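You operate a simulated robot arm through the tools that you are given. There is no shell and no other tool. Be economical: measure what you need, move in short steps, check, and stop when the job is done.

You run a simulated robot arm. Do the job below in one go: nothing can be reset, and whatever is moved stays where it is left.

Task
Stand the shade chip beside the curl spray bottle. It goes on the side that lies toward x -0.7, y +0.7 (a direction in the base frame), with about 3 cm between them.
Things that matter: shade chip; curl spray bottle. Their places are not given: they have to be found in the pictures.

Only the result counts: the job must be done as asked and must still hold three seconds after the hand-in. Knocking over, shifting, dropping, spilling or breaking anything else fails it.

Robot
A 6-joint arm with a two-finger parallel gripper, fixed in place. Base frame: the origin is at the foot of the arm, x ahead of it, y to its left, z up; the work surface is at about z = 0. Readings come in mm, degrees, newtons and seconds.
With the tool pointing down near the work surface it reaches from about 140 to 580 mm from the base axis. Its first joint turns from -66.0 to 66.0 degrees. Payload 2.1 kg.
Tool frame: the origin (TCP) lies between the finger pads and is the grasp point; the fingertips stand 30 mm ahead of it; z points along the fingers, y is the line along which they close. Largest opening 94 mm; finger width 28, thickness 10; the body of the gripper, 50 by 96 mm, starts 55 mm behind the TCP.
Orientation is that of the tool frame in the base frame, as a unit quaternion [x, y, z, w]. With the fingers straight down and closing along the base's y, the tool's x points along the base's -x, its y along +y and its z along -z.

Tools
- The arm moves only by the tool send_rows. Its argument "moves" is a list of rows, each a list of 7 numbers: the shift along the base's x, y, z in cm, then the turn, a rotation vector about the base's x, y, z in degrees, then the opening, from 0 (shut) to 1 (fully open). In form: [[dx, dy, dz, wx, wy, wz, fingers], ...]. A call has 1 to 12 rows; each row shifts and turns the commanded pose from where the row before left it. Each row takes 0.2 s and may step no farther than 50 mm and 8.6 degrees from the row before; otherwise, or with a gripper value out of range, the whole call is refused. Where a pose cannot be reached the arm comes as near as it can. A force on the tool above 40 N (or 10 N above the force at the start of the call, whichever is more), or a blocked arm, ends the call early, and 0.2 s more pass. The fingers move at their own pace (about 72 mm/s each) and stop on an object; they squeeze with about 22 N. The grip force told is the motor's: it shows also when the fingers shut on nothing. Time passes only in rows, and 0.2 s behind the last, so rows that do not move let the fingers close. The reply holds the time, the measured pose of the TCP, the force on the tool along the base axes, the opening and the grip force, in the units named above and with some noise.
- Cameras (640 x 400 px; columns grow to the right, rows downward): "scene" is fixed at [42.2, -369.2, 473.1]; the picture's right is [0.87, -0.50, 0.00], its down [-0.33, -0.57, -0.75] and it looks along [0.38, 0.65, -0.66] (base axes); focal length 329 px, centre (320, 200). "wrist" rides on the gripper at [-37, 0, -58] in the tool frame; the picture's right is [0.00, -1.00, 0.00], its down [0.97, 0.00, -0.24] and it looks along [0.24, 0.00, 0.97] (tool axes); focal length 218 px, centre (320, 200).
- grab_frame(camera): a new picture of that camera. No time passes.
- probe_pixels(camera, pixels): for up to 12 pixels [column, row] of the newest picture of that camera ("zoom" is the newest enlarged one), the place [x, y, z] in the base frame of the surface seen there, good to about 3 mm. No time passes.
- inspect(camera, box): a new picture of the part [left, top, right, bottom] of that camera's present view, enlarged. No time passes.
- close_job(): hands the job in; it is judged then, once.

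Work in short steps. Measure before you move; look again where a grasp or a placing could have gone wrong, and mend it. You have 60 turns and 30 pictures in all, those below and enlarged ones among them. Open the gripper and draw the arm clear of the work before you hand the job in, unless the task says otherwise; then end with one line.

The tools are called after "Emit:" as name(argument=value, ...) on one line, values as JSON. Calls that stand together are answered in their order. send_rows: Moves the arm, as the interface text tells. Its arguments: {"type":"object","properties":{"moves":{"type":"array"}},"required":["moves"]} The other tools are called the same way: grab_frame (camera) takes a picture; probe_pixels (camera, pixels) gives the place of the surface under pixels of a picture; inspect (camera, box) takes an enlarged picture of a part of a camera's view; close_job () hands the job in.

At the start:

```text
time_s: 0.0
position: [232.4, 187.0, 218.9]
ee_rot: [0.0, 1.0, 0.0, 0.0]
wrist_force: [-0.7, -0.2, 0.4]
opening: 93.9
gripper_force: 0.2
```

scene: 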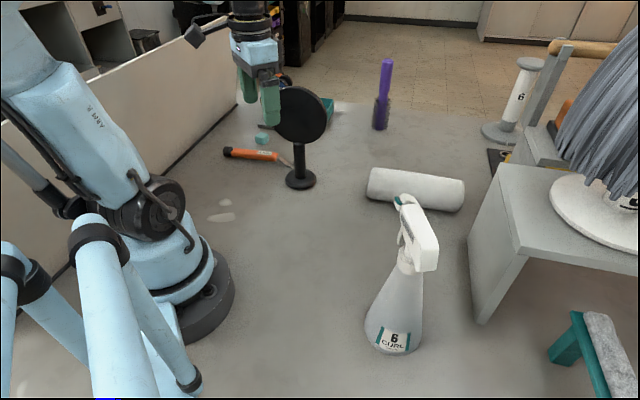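
wrist: 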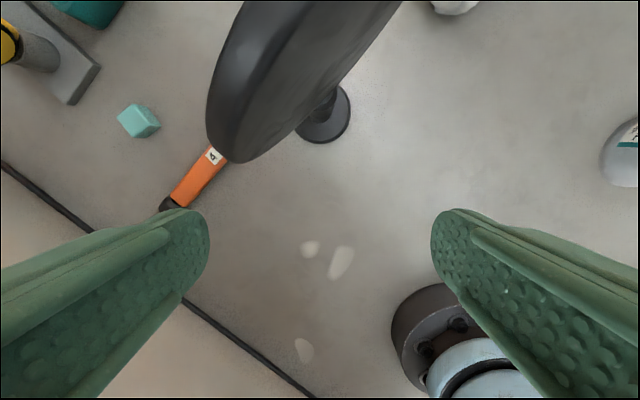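

The curl spray bottle is at about (395,300) in the scene view. The shade chip may be the teal block at (261,138), so I enlarge both and probe them.

Emit:
inspect(camera="scene", box=[210, 80, 350, 200])

Emit:
inspect(camera="wrist", box=[80, 70, 260, 220])

Emit:
probe_pixels(camera="scene", pixels=[[395, 340], [366, 325], [423, 335], [395, 352], [410, 245], [261, 136], [261, 142], [300, 180], [415, 190], [320, 270], [400, 200], [437, 270]])

Emit:
probe_pixels(camera="wrist", pixels=[[132, 118], [118, 120], [135, 104], [158, 118], [140, 137], [154, 128], [137, 125], [130, 135], [195, 185], [323, 125], [225, 160], [60, 90]])

```text
3.33 times, centred on (280, 140) of scene
```

zoom: 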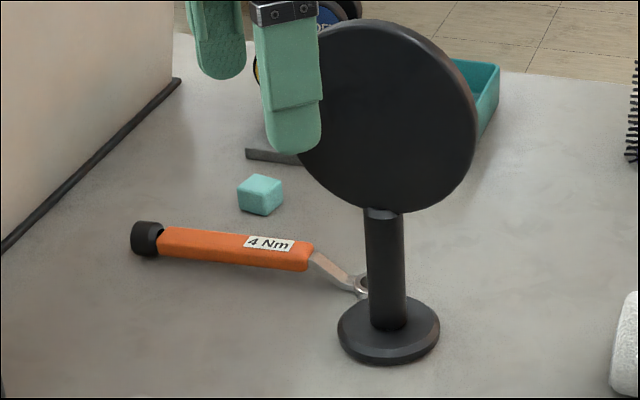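

```text
2.67 times, centred on (170, 145) of wrist
```

zoom: 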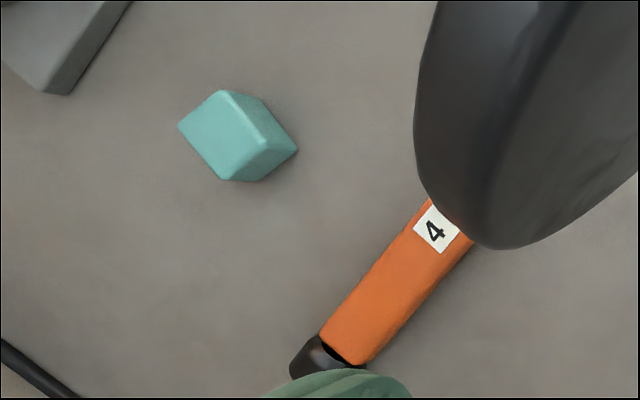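

```text
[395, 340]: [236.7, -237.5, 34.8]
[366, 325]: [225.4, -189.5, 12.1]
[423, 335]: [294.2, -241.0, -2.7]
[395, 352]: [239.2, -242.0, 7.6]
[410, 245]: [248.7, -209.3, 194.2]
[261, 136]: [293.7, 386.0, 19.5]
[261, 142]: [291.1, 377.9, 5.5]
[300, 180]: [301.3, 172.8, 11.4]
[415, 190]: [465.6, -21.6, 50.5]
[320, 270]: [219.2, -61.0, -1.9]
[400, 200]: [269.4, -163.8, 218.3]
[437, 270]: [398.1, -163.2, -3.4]
```

```text
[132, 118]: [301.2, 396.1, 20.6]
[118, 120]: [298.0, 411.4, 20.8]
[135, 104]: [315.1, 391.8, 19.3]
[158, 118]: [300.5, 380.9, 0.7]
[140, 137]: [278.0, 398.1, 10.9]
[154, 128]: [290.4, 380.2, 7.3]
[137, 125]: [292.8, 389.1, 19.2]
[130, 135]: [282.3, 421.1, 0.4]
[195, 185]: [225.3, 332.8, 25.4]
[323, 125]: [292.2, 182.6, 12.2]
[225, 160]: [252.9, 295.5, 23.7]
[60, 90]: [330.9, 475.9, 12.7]
```

The teal block is near (297,393), about 20 mm high, and is the likely chip. I check the mirror height and other candidates before moving.

Emit:
inspect(camera="scene", box=[470, 30, 640, 180])

Emit:
probe_pixels(camera="scene", pixels=[[300, 89], [325, 112], [278, 118], [300, 138], [300, 115], [330, 105], [380, 110], [387, 62]])

Emit:
inspect(camera="scene", box=[350, 185, 460, 365])

```text
2.67 times, centred on (555, 105) of scene
```

zoom: 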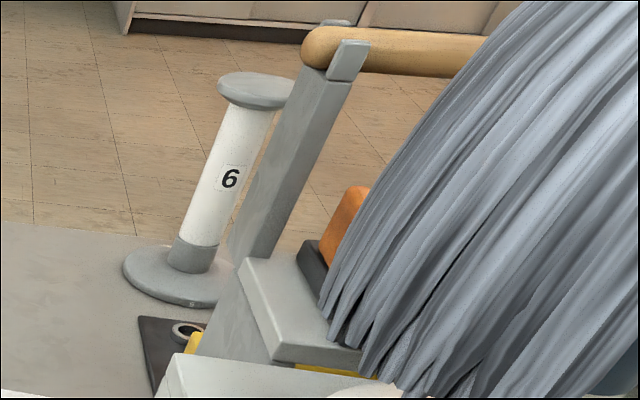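

```text
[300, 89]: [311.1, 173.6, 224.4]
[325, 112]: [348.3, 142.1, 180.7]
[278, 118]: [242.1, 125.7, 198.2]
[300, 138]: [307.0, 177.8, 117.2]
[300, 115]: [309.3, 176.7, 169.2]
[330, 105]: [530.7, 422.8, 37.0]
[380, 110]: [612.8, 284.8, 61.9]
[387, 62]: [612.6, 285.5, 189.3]
```

```text
2.22 times, centred on (405, 275) of scene
```

zoom: 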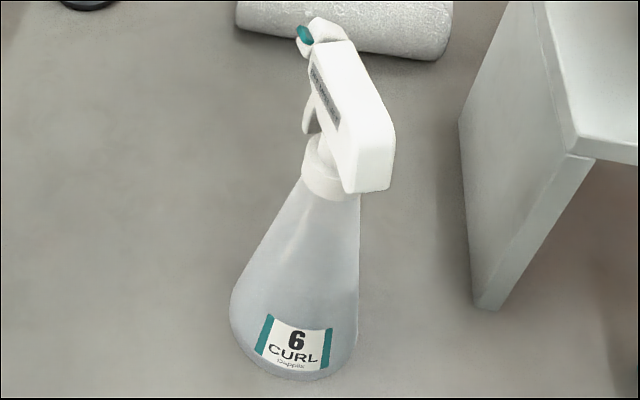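

The teal block is the only chip-like item; the mirror reaches z≈224 around (310,175). I rise a little, move in +y away from the mirror, then over the chip and look.

Emit:
send_rows(moves=[[0, 0, 5, 0, 0, 0, 1], [0, 3, 2, 0, 0, 0, 1], [0, 5, 0, 0, 0, 0, 1], [0, 5, 0, 0, 0, 0, 1], [1, 4.5, -3, 0, 0, 0, 1], [1.5, 2.5, -4, 0, 0, 0, 1], [0, 0, -4, 0, 0, 0, 1], [0, 0, 0, 0, 0, 0, 1]])

Emit:
grab_frame(camera="wrist")

```text
refused: row 5 steps farther than a row can; nothing moved
```

```text
23 pictures are left
```

wrist: 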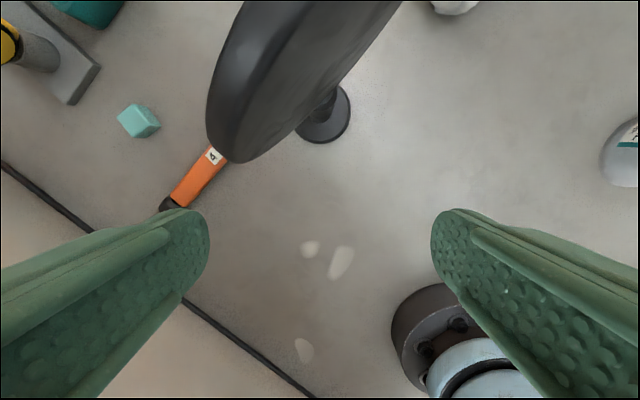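

The call was refused because row 5 was too long; I resend it with smaller steps.

Emit:
send_rows(moves=[[0, 0, 5, 0, 0, 0, 1], [0, 3, 2, 0, 0, 0, 1], [0, 4.9, 0, 0, 0, 0, 1], [0, 4.9, 0, 0, 0, 0, 1], [1, 3.5, -3, 0, 0, 0, 1], [1.5, 2.5, -4, 0, 0, 0, 1], [0, 0, -4, 0, 0, 0, 1], [0, 0, 0, 0, 0, 0, 1]])

Emit:
grab_frame(camera="wrist")

```text
time_s: 1.8
position: [257.3, 377.6, 178.3]
ee_rot: [-0.001, 1.0, 0.001, 0.001]
wrist_force: [0.5, -1.2, 0.4]
opening: 93.8
gripper_force: 0.1
```

```text
22 pictures are left
```

wrist: 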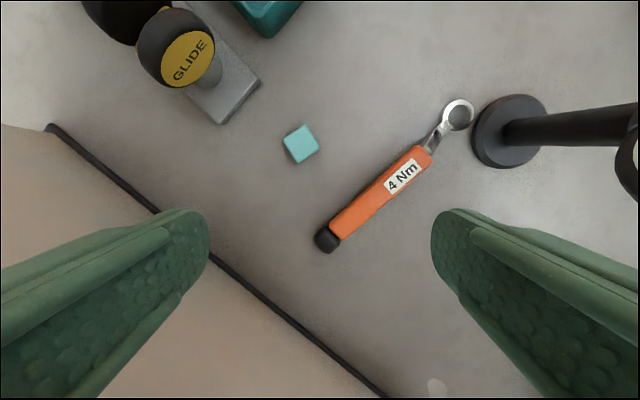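

The chip at (301,143) is seen from above now, turned by some angle. I enlarge it to measure its corners.

Emit:
inspect(camera="wrist", box=[261, 113, 341, 163])

Emit:
probe_pixels(camera="wrist", pixels=[[285, 135], [304, 126], [318, 147], [299, 160], [301, 143], [250, 85], [225, 123], [345, 210], [325, 240], [245, 12], [275, 35], [180, 50]])

```text
8.00 times, centred on (301, 138) of wrist
```

zoom: 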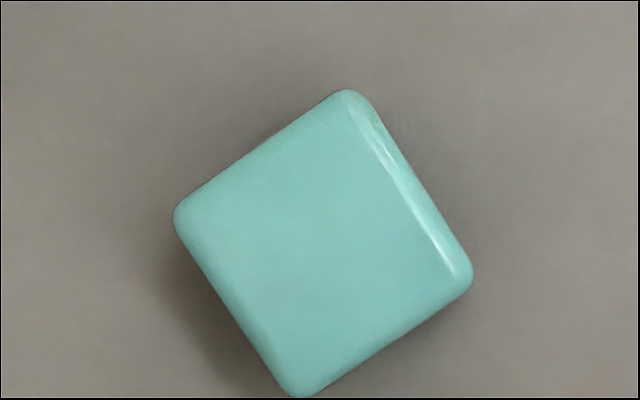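

```text
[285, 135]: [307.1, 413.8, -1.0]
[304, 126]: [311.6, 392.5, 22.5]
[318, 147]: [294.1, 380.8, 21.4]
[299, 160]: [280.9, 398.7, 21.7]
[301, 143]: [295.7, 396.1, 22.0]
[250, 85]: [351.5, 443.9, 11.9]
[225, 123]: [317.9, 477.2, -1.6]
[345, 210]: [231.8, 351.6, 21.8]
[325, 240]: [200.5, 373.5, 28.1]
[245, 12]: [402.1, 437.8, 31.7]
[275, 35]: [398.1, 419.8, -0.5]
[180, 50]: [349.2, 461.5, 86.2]
```

The chip is a ~22 mm cube, centre about (296,395), edges at 34° and -55°. I turn +35° about z, move above it and half close, stopping at z≈75 to check.

Emit:
send_rows(moves=[[1.0, 0.5, -1, 0, 0, 7, 0.8], [1.0, 0.5, -2, 0, 0, 7, 0.7], [1.0, 0.4, -2, 0, 0, 7, 0.6], [0.87, 0.34, -2.3, 0, 0, 7, 0.6], [0, 0, -3, 0, 0, 7, 0.6], [0, 0, 0, 0, 0, 0, 0.6]])

Emit:
grab_frame(camera="wrist")

```text
time_s: 3.2
position: [297.6, 392.1, 76.3]
ee_rot: [-0.302, 0.953, -0.001, 0.0]
wrist_force: [0.0, -0.5, -0.2]
opening: 56.2
gripper_force: 0.1
```

```text
20 pictures are left
```

wrist: 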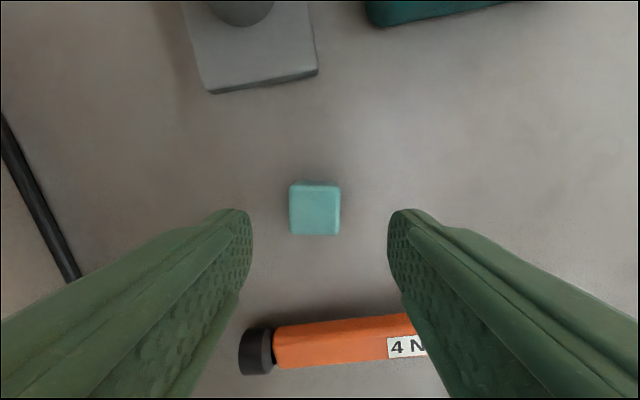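

The chip at (315,208) is square to the fingers and nearly centred. I probe its top face for the final offset.

Emit:
probe_pixels(camera="wrist", pixels=[[292, 189], [337, 189], [338, 230], [292, 230], [315, 210], [315, 234]])

```text
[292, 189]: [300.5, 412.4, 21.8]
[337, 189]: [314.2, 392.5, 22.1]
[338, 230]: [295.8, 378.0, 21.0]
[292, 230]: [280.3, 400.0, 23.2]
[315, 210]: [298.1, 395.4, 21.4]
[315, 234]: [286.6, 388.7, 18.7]
```

Top centre is (297.7,395.7), so I shift y by +3.5 mm, descend to TCP z≈34 and close.

Emit:
send_rows(moves=[[0, 0.35, -2, 0, 0, 0, 0.6], [0, 0, -1.5, 0, 0, 0, 0.6], [0, 0, -0.7, 0, 0, 0, 0.6], [0, 0, 0, 0, 0, 0, 0.3], [0, 0, 0, 0, 0, 0, 0.05], [0, 0, 0, 0, 0, 0, 0.05], [0, 0, 0, 0, 0, 0, 0.05]])

Emit:
grab_frame(camera="wrist")

```text
time_s: 4.8
position: [296.0, 396.2, 34.6]
ee_rot: [-0.301, 0.954, 0.0, 0.0]
wrist_force: [0.6, -0.3, -0.2]
opening: 26.7
gripper_force: 22.1
```

```text
19 pictures are left
```

wrist: 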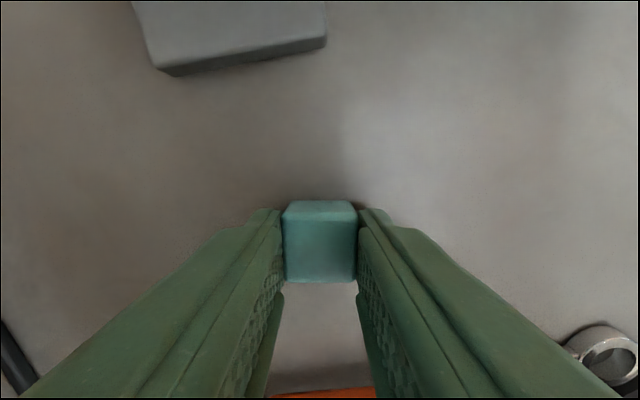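

The chip is held (26.7 mm, 22 N). I lift it to z≈290 and draw inward, clear of the mirror.

Emit:
send_rows(moves=[[0, 0, 3, 0, 0, 0, 0.05], [0, 0, 4.5, 0, 0, 0, 0.05], [-1, -1.5, 4.5, 0, 0, 0, 0.05], [-1, -1.5, 4.5, 0, 0, 0, 0.05], [-1, -1.5, 4.5, 0, 0, 0, 0.05], [-1, -1.5, 4.5, 0, 0, 0, 0.05], [-3, -3.5, 0, 0, 0, -7, 0.05], [-3, -3.5, 0, 0, 0, -7, 0.05], [0, -4.8, 0, 0, 0, -7, 0.05], [0, -4.8, 0, 0, 0, -7, 0.05]])

```text
time_s: 7.0
position: [196.7, 168.1, 286.3]
ee_rot: [-0.06, 0.998, 0.0, 0.001]
wrist_force: [0.3, 0.2, -0.3]
opening: 27.2
gripper_force: 22.4
```

Still held at (197,168,286). I continue toward -y with yaw turning to -38°, stopping short of the bottle to measure it.

Emit:
send_rows(moves=[[0, -4.5, 0, 0, 0, -7.5, 0.05], [0, -4.5, 0, 0, 0, -7.5, 0.05], [0, -4.5, 0, 0, 0, -7.5, 0.05], [0, -4.5, 0, 0, 0, -7.5, 0.05], [0, -4.5, 0, 0, 0, -7.5, 0.05], [0, -4, 0, 0, 0, -7.5, 0.05], [0, 0, 0, 0, 0, 0, 0.05]])

Emit:
grab_frame(camera="wrist")

Emit:
grab_frame(camera="scene")

```text
time_s: 8.6
position: [195.7, -92.8, 290.9]
ee_rot: [0.326, 0.945, 0.0, 0.0]
wrist_force: [-0.6, -0.1, -1.0]
opening: 26.8
gripper_force: 22.4
```

```text
18 pictures are left
```

wrist: 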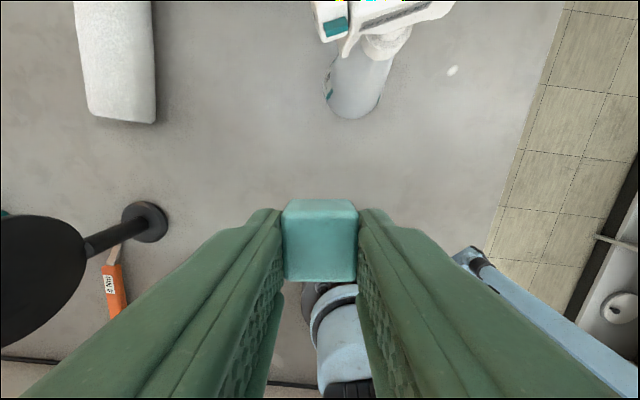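

```text
17 pictures are left
```

scene: 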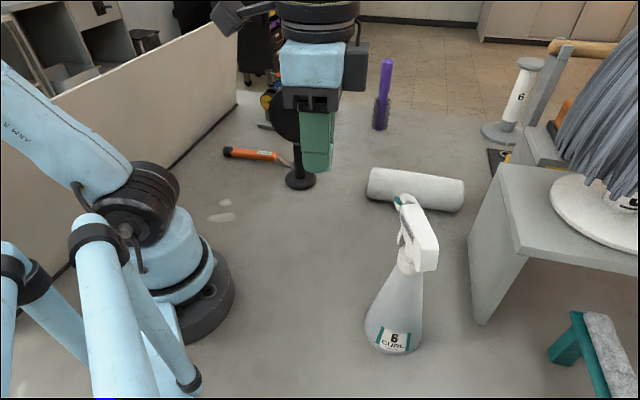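

The bottle's near base edge is visible at (350,118) in the wrist view. I probe its base and body outline from both cameras.

Emit:
inspect(camera="scene", box=[350, 270, 440, 365])

Emit:
probe_pixels(camera="scene", pixels=[[368, 328], [372, 338], [378, 345], [386, 350], [395, 352], [404, 352], [412, 349], [418, 343], [421, 335], [395, 300], [375, 305], [418, 310]])

Emit:
probe_pixels(camera="wrist", pixels=[[350, 116], [340, 113], [365, 115], [330, 100], [376, 104], [350, 90], [326, 88], [384, 80], [345, 50], [335, 25], [380, 40], [440, 10]])

```text
4.21 times, centred on (395, 318) of scene
```

zoom: 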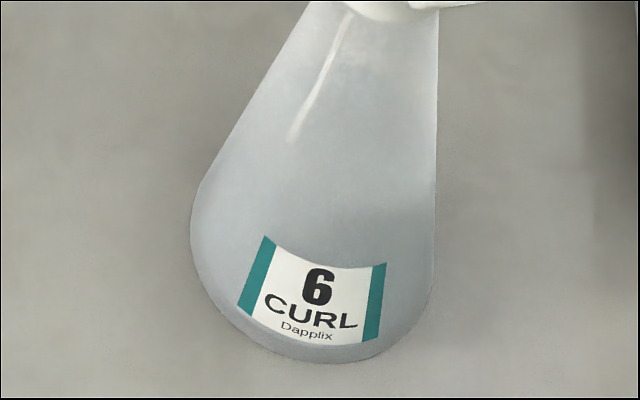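

```text
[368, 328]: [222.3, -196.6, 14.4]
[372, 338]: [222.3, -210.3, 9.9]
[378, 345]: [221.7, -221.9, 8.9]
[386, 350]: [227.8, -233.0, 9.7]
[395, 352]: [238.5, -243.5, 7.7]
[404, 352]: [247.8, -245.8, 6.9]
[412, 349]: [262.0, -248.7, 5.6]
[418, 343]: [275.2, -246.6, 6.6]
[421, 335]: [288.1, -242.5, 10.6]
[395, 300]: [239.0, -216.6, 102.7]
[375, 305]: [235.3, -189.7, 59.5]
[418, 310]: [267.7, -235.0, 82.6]
```

```text
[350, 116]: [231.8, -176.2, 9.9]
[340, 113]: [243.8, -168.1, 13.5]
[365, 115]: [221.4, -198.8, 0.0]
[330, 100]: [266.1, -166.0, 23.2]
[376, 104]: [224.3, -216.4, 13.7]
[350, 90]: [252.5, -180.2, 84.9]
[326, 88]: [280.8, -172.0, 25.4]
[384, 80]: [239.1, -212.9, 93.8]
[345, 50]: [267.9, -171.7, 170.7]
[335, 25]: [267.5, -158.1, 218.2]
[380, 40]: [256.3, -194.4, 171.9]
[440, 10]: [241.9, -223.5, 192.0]
```

Bottle base: centre ≈ (261,-207.5), radius ≈ 42, so the chip centre should go at about (201.5,-148) with its faces at 45°. I probe the hand's parts to see how far they reach toward the bottle before descending.

Emit:
probe_pixels(camera="scene", pixels=[[366, 50], [366, 85], [345, 60], [358, 10], [340, 88], [356, 25], [360, 2], [345, 88], [330, 30], [285, 60], [435, 262], [398, 203]])

Emit:
inspect(camera="scene", box=[200, 0, 440, 180])

```text
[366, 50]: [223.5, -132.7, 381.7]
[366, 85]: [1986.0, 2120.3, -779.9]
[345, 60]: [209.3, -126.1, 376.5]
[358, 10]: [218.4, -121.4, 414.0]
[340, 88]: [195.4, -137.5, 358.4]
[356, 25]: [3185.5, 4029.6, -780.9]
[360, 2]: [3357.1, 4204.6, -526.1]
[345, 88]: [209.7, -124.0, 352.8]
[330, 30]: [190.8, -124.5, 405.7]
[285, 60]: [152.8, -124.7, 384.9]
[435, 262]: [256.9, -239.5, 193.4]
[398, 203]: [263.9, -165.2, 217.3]
```

```text
2.22 times, centred on (320, 90) of scene
```

zoom: 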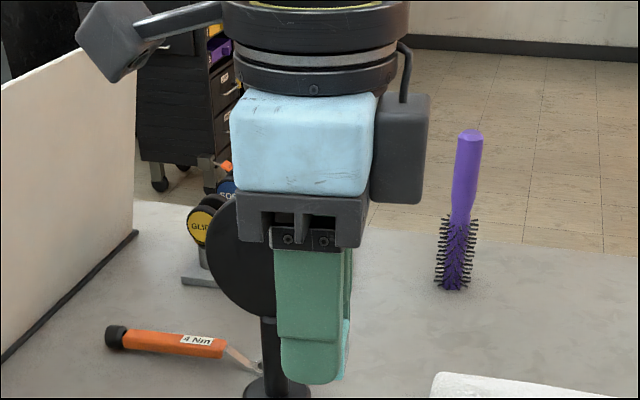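

The camera box reaches 46 mm toward the bottle, so I descend ~30 mm back from the target at (179,-125) and will slide in low.

Emit:
send_rows(moves=[[-1.7, -3.2, 0, 0, 0, -7, 0.05], [0, 0, -4.5, 0, 0, 0, 0.05], [0, 0, -4.5, 0, 0, 0, 0.05], [0, 0, -4.5, 0, 0, 0, 0.05], [0, 0, -4.5, 0, 0, 0, 0.05], [0, 0, -3, 0, 0, 0, 0.05], [0, 0, 0, 0, 0, 0, 0.05]])

Emit:
grab_frame(camera="scene")

Emit:
grab_frame(camera="wrist")

```text
time_s: 10.2
position: [178.5, -126.7, 79.7]
ee_rot: [0.383, 0.924, 0.001, 0.0]
wrist_force: [-0.6, -0.2, 0.3]
opening: 26.9
gripper_force: 21.9
```

```text
14 pictures are left
```

scene: 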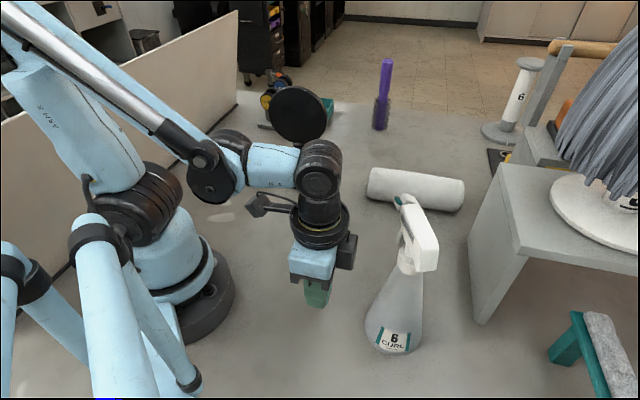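

```text
13 pictures are left
```

wrist: 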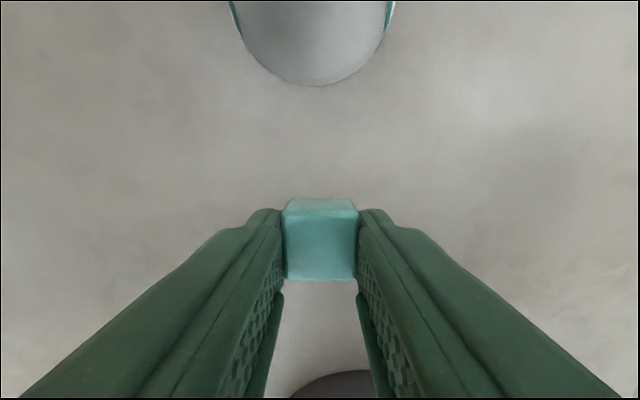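

The wrist clears the bottle well and the bottle's near edge is at (312,86). I refine its position from this view.

Emit:
probe_pixels(camera="wrist", pixels=[[312, 83], [312, 88], [285, 79], [340, 79], [260, 63], [365, 61], [247, 45], [380, 42], [312, 40], [320, 204], [290, 204], [350, 204]])

Emit:
probe_pixels(camera="scene", pixels=[[340, 165], [340, 190], [346, 215], [355, 240], [345, 265], [328, 290]])

```text
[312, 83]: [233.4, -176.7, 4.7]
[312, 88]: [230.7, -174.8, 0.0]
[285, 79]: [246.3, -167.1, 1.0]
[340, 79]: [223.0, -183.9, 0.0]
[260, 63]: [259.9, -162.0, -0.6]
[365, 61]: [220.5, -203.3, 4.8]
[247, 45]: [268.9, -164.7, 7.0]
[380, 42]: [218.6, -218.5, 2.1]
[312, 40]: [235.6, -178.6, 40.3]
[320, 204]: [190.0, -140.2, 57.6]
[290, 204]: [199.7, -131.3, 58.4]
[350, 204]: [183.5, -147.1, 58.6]
```

```text
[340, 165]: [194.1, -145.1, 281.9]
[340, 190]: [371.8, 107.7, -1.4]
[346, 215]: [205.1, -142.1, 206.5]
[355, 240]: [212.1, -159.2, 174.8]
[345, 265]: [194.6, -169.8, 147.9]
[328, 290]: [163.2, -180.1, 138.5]
```

Gap now is about 55–58 mm along the direction. I go down to z≈37 and slide 20 mm in, then measure again.

Emit:
send_rows(moves=[[0, 0, -2.2, 0, 0, 0, 0.05], [0, 0, -2.0, 0, 0, 0, 0.05], [0.7, -0.7, 0, 0, 0, 0, 0.05], [0.7, -0.7, 0, 0, 0, 0, 0.05], [0, 0, 0, 0, 0, 0, 0.05]])

Emit:
grab_frame(camera="wrist")

Emit:
grab_frame(camera="scene")

```text
time_s: 11.4
position: [193.4, -140.3, 38.2]
ee_rot: [0.383, 0.924, 0.0, 0.0]
wrist_force: [-0.5, -0.5, -1.1]
opening: 27.1
gripper_force: 21.6
```

```text
12 pictures are left
```

wrist: 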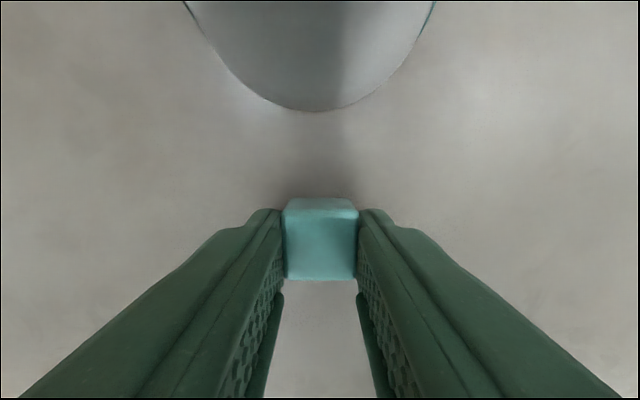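

```text
11 pictures are left
```

scene: 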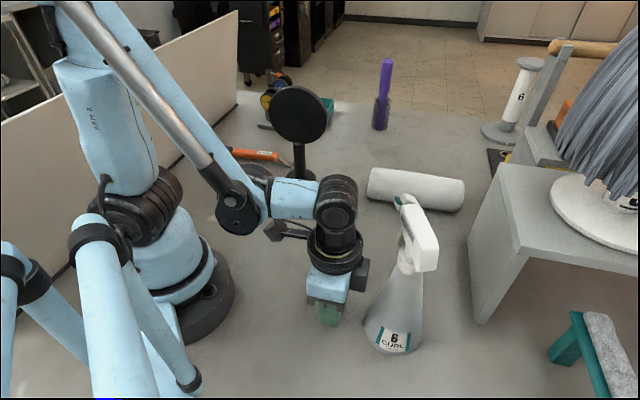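

I probe the chip's bottle-side face and the bottle's near edge at (312,111) in the same picture to get the gap.

Emit:
probe_pixels(camera="wrist", pixels=[[313, 108], [313, 112], [313, 116], [320, 196], [320, 199], [320, 203], [320, 207], [300, 203], [340, 203], [320, 216], [320, 274], [320, 282]])

Emit:
inspect(camera="scene", box=[290, 230, 450, 360])

```text
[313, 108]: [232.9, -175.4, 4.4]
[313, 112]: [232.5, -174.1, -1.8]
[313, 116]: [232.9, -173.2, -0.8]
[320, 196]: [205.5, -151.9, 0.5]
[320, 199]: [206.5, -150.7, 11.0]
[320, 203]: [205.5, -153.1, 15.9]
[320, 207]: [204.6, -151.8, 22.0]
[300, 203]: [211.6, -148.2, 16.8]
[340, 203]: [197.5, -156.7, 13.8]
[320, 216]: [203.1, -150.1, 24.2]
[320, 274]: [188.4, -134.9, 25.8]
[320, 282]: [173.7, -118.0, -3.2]
```

```text
3.08 times, centred on (370, 295) of scene
```

zoom: 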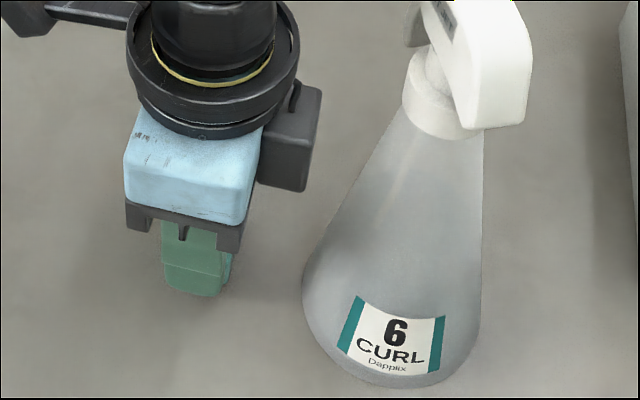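

The gap is about 35.5 mm, so I slide 5.6 mm more and lower 3.2 mm to the floor.

Emit:
send_rows(moves=[[0.4, -0.4, 0, 0, 0, 0, 0.05], [0, 0, -0.2, 0, 0, 0, 0.05], [0, 0, -0.12, 0, 0, 0, 0.05], [0, 0, 0, 0, 0, 0, 0.05]])

Emit:
inspect(camera="wrist", box=[220, 60, 420, 300])

Emit:
grab_frame(camera="wrist")

Emit:
probe_pixels(camera="wrist", pixels=[[313, 114], [313, 117], [313, 120], [320, 199], [320, 203], [320, 207], [320, 216], [320, 240], [310, 240], [330, 250]])

```text
time_s: 12.4
position: [197.4, -144.7, 36.1]
ee_rot: [0.383, 0.924, 0.0, 0.0]
wrist_force: [0.1, -1.1, 0.2]
opening: 26.8
gripper_force: 22.6
```

```text
1.67 times, centred on (320, 180) of wrist
```

zoom: 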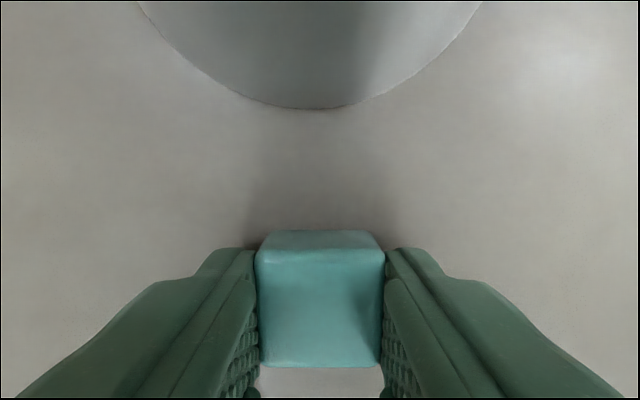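

```text
8 pictures are left
```

wrist: 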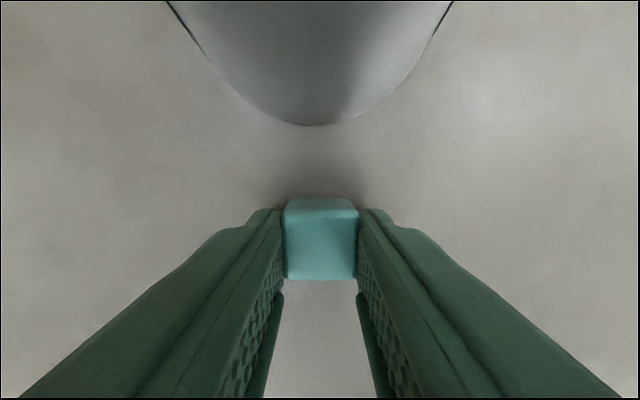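

```text
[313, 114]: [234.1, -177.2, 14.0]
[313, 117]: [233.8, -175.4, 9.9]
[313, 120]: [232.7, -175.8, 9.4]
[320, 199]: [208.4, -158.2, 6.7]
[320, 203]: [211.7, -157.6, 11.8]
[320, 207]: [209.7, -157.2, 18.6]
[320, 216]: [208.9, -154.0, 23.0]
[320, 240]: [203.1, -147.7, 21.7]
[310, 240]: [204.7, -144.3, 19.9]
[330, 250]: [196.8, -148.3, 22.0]
```

The gap is now about 29–30 mm and the chip top is at z≈22, near the floor. I lower in tiny steps to find contact.

Emit:
send_rows(moves=[[0, 0, -0.1, 0, 0, 0, 0.05], [0, 0, 0, 0, 0, 0, 0.05]])

```text
time_s: 13.0
position: [198.5, -143.9, 33.6]
ee_rot: [0.383, 0.924, -0.001, 0.0]
wrist_force: [0.0, 0.1, 17.5]
opening: 27.2
gripper_force: 21.7
```

The force of 17.5 N upward shows floor contact. I ease up a hair, open the fingers partway, rise, and draw back toward the base.

Emit:
send_rows(moves=[[0, 0, 0.05, 0, 0, 0, 0.05], [0, 0, 0, 0, 0, 0, 0.4], [0, 0, 0, 0, 0, 0, 0.5], [0, 0, 0, 0, 0, 0, 0.5], [0, 0, 2, 0, 0, 0, 0.5], [0, 0, 2, 0, 0, 0, 0.5], [-1.5, 1.5, 1, 0, 0, 0, 0.5], [-1.5, 1.5, 1, 0, 0, 0, 0.5], [0, 0, 3, 0, 0, 0, 0.5]])

Emit:
grab_frame(camera="wrist")

Emit:
grab_frame(camera="scene")

```text
time_s: 15.0
position: [167.2, -113.6, 124.2]
ee_rot: [0.383, 0.924, 0.0, 0.0]
wrist_force: [0.0, 0.3, -0.2]
opening: 46.8
gripper_force: 0.2
```

```text
7 pictures are left
```

wrist: 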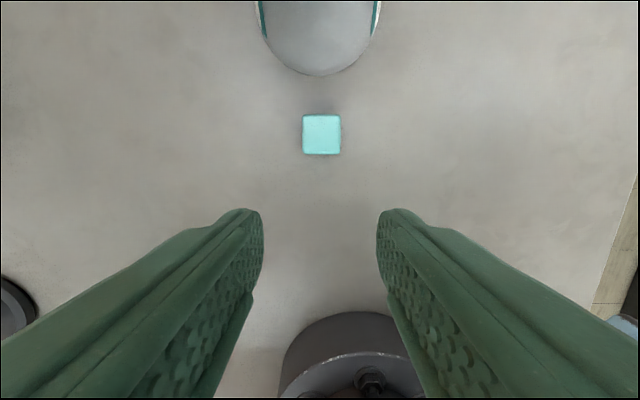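

```text
6 pictures are left
```

scene: 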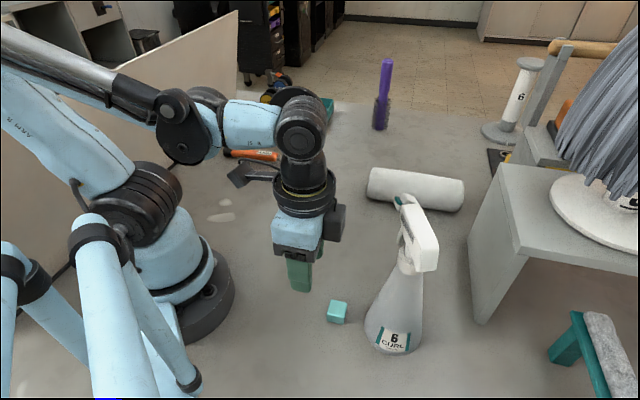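

The chip stands free at (322,135) in the wrist view. I measure the final gap.

Emit:
probe_pixels(camera="wrist", pixels=[[317, 74], [317, 77], [322, 115], [322, 118], [322, 134], [304, 117], [340, 117], [340, 152], [304, 152]])

```text
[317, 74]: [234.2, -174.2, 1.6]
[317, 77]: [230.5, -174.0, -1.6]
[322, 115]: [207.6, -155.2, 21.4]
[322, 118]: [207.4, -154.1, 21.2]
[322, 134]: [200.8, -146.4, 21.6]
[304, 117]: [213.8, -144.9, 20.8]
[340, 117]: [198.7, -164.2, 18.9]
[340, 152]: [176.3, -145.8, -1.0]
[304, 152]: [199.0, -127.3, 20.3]
```

The gap is about 30 mm in the right direction. I raise the arm and draw it further clear.

Emit:
send_rows(moves=[[0, 0, 4.5, 0, 0, 0, 0.6], [0, 0, 4.5, 0, 0, 0, 0.6], [0, 4.5, 2, 0, 0, 0, 0.6], [0, 4.5, 0, 0, 0, 0, 0.6], [0, 0, 0, 0, 0, 0, 0.6], [0, 0, 0, 0, 0, 0, 0.6]])

Emit:
grab_frame(camera="scene")

```text
time_s: 16.4
position: [167.9, -23.1, 235.9]
ee_rot: [0.383, 0.924, 0.001, 0.0]
wrist_force: [1.1, -0.8, -0.3]
opening: 56.6
gripper_force: 0.1
```

```text
5 pictures are left
```

scene: 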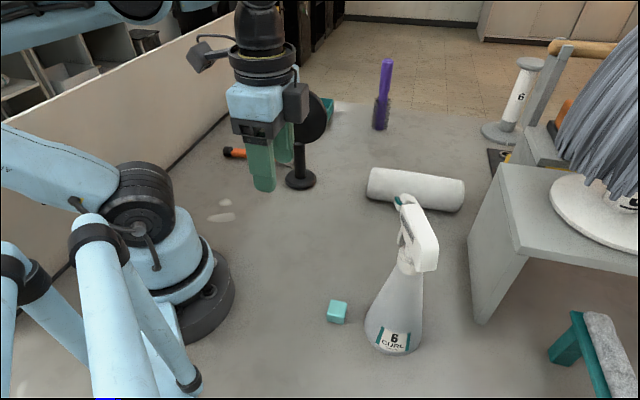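

The chip stands beside the bottle, nothing else looks moved, and the arm is clear, so I hand in.

Emit:
close_job()

```text
The job is handed in.
```

The shade chip, which I took to be the small teal block, now stands about 3 cm from the curl spray bottle on its (-x, +y) side; the gripper is open, the arm is clear, and nothing else looked moved in the last picture.
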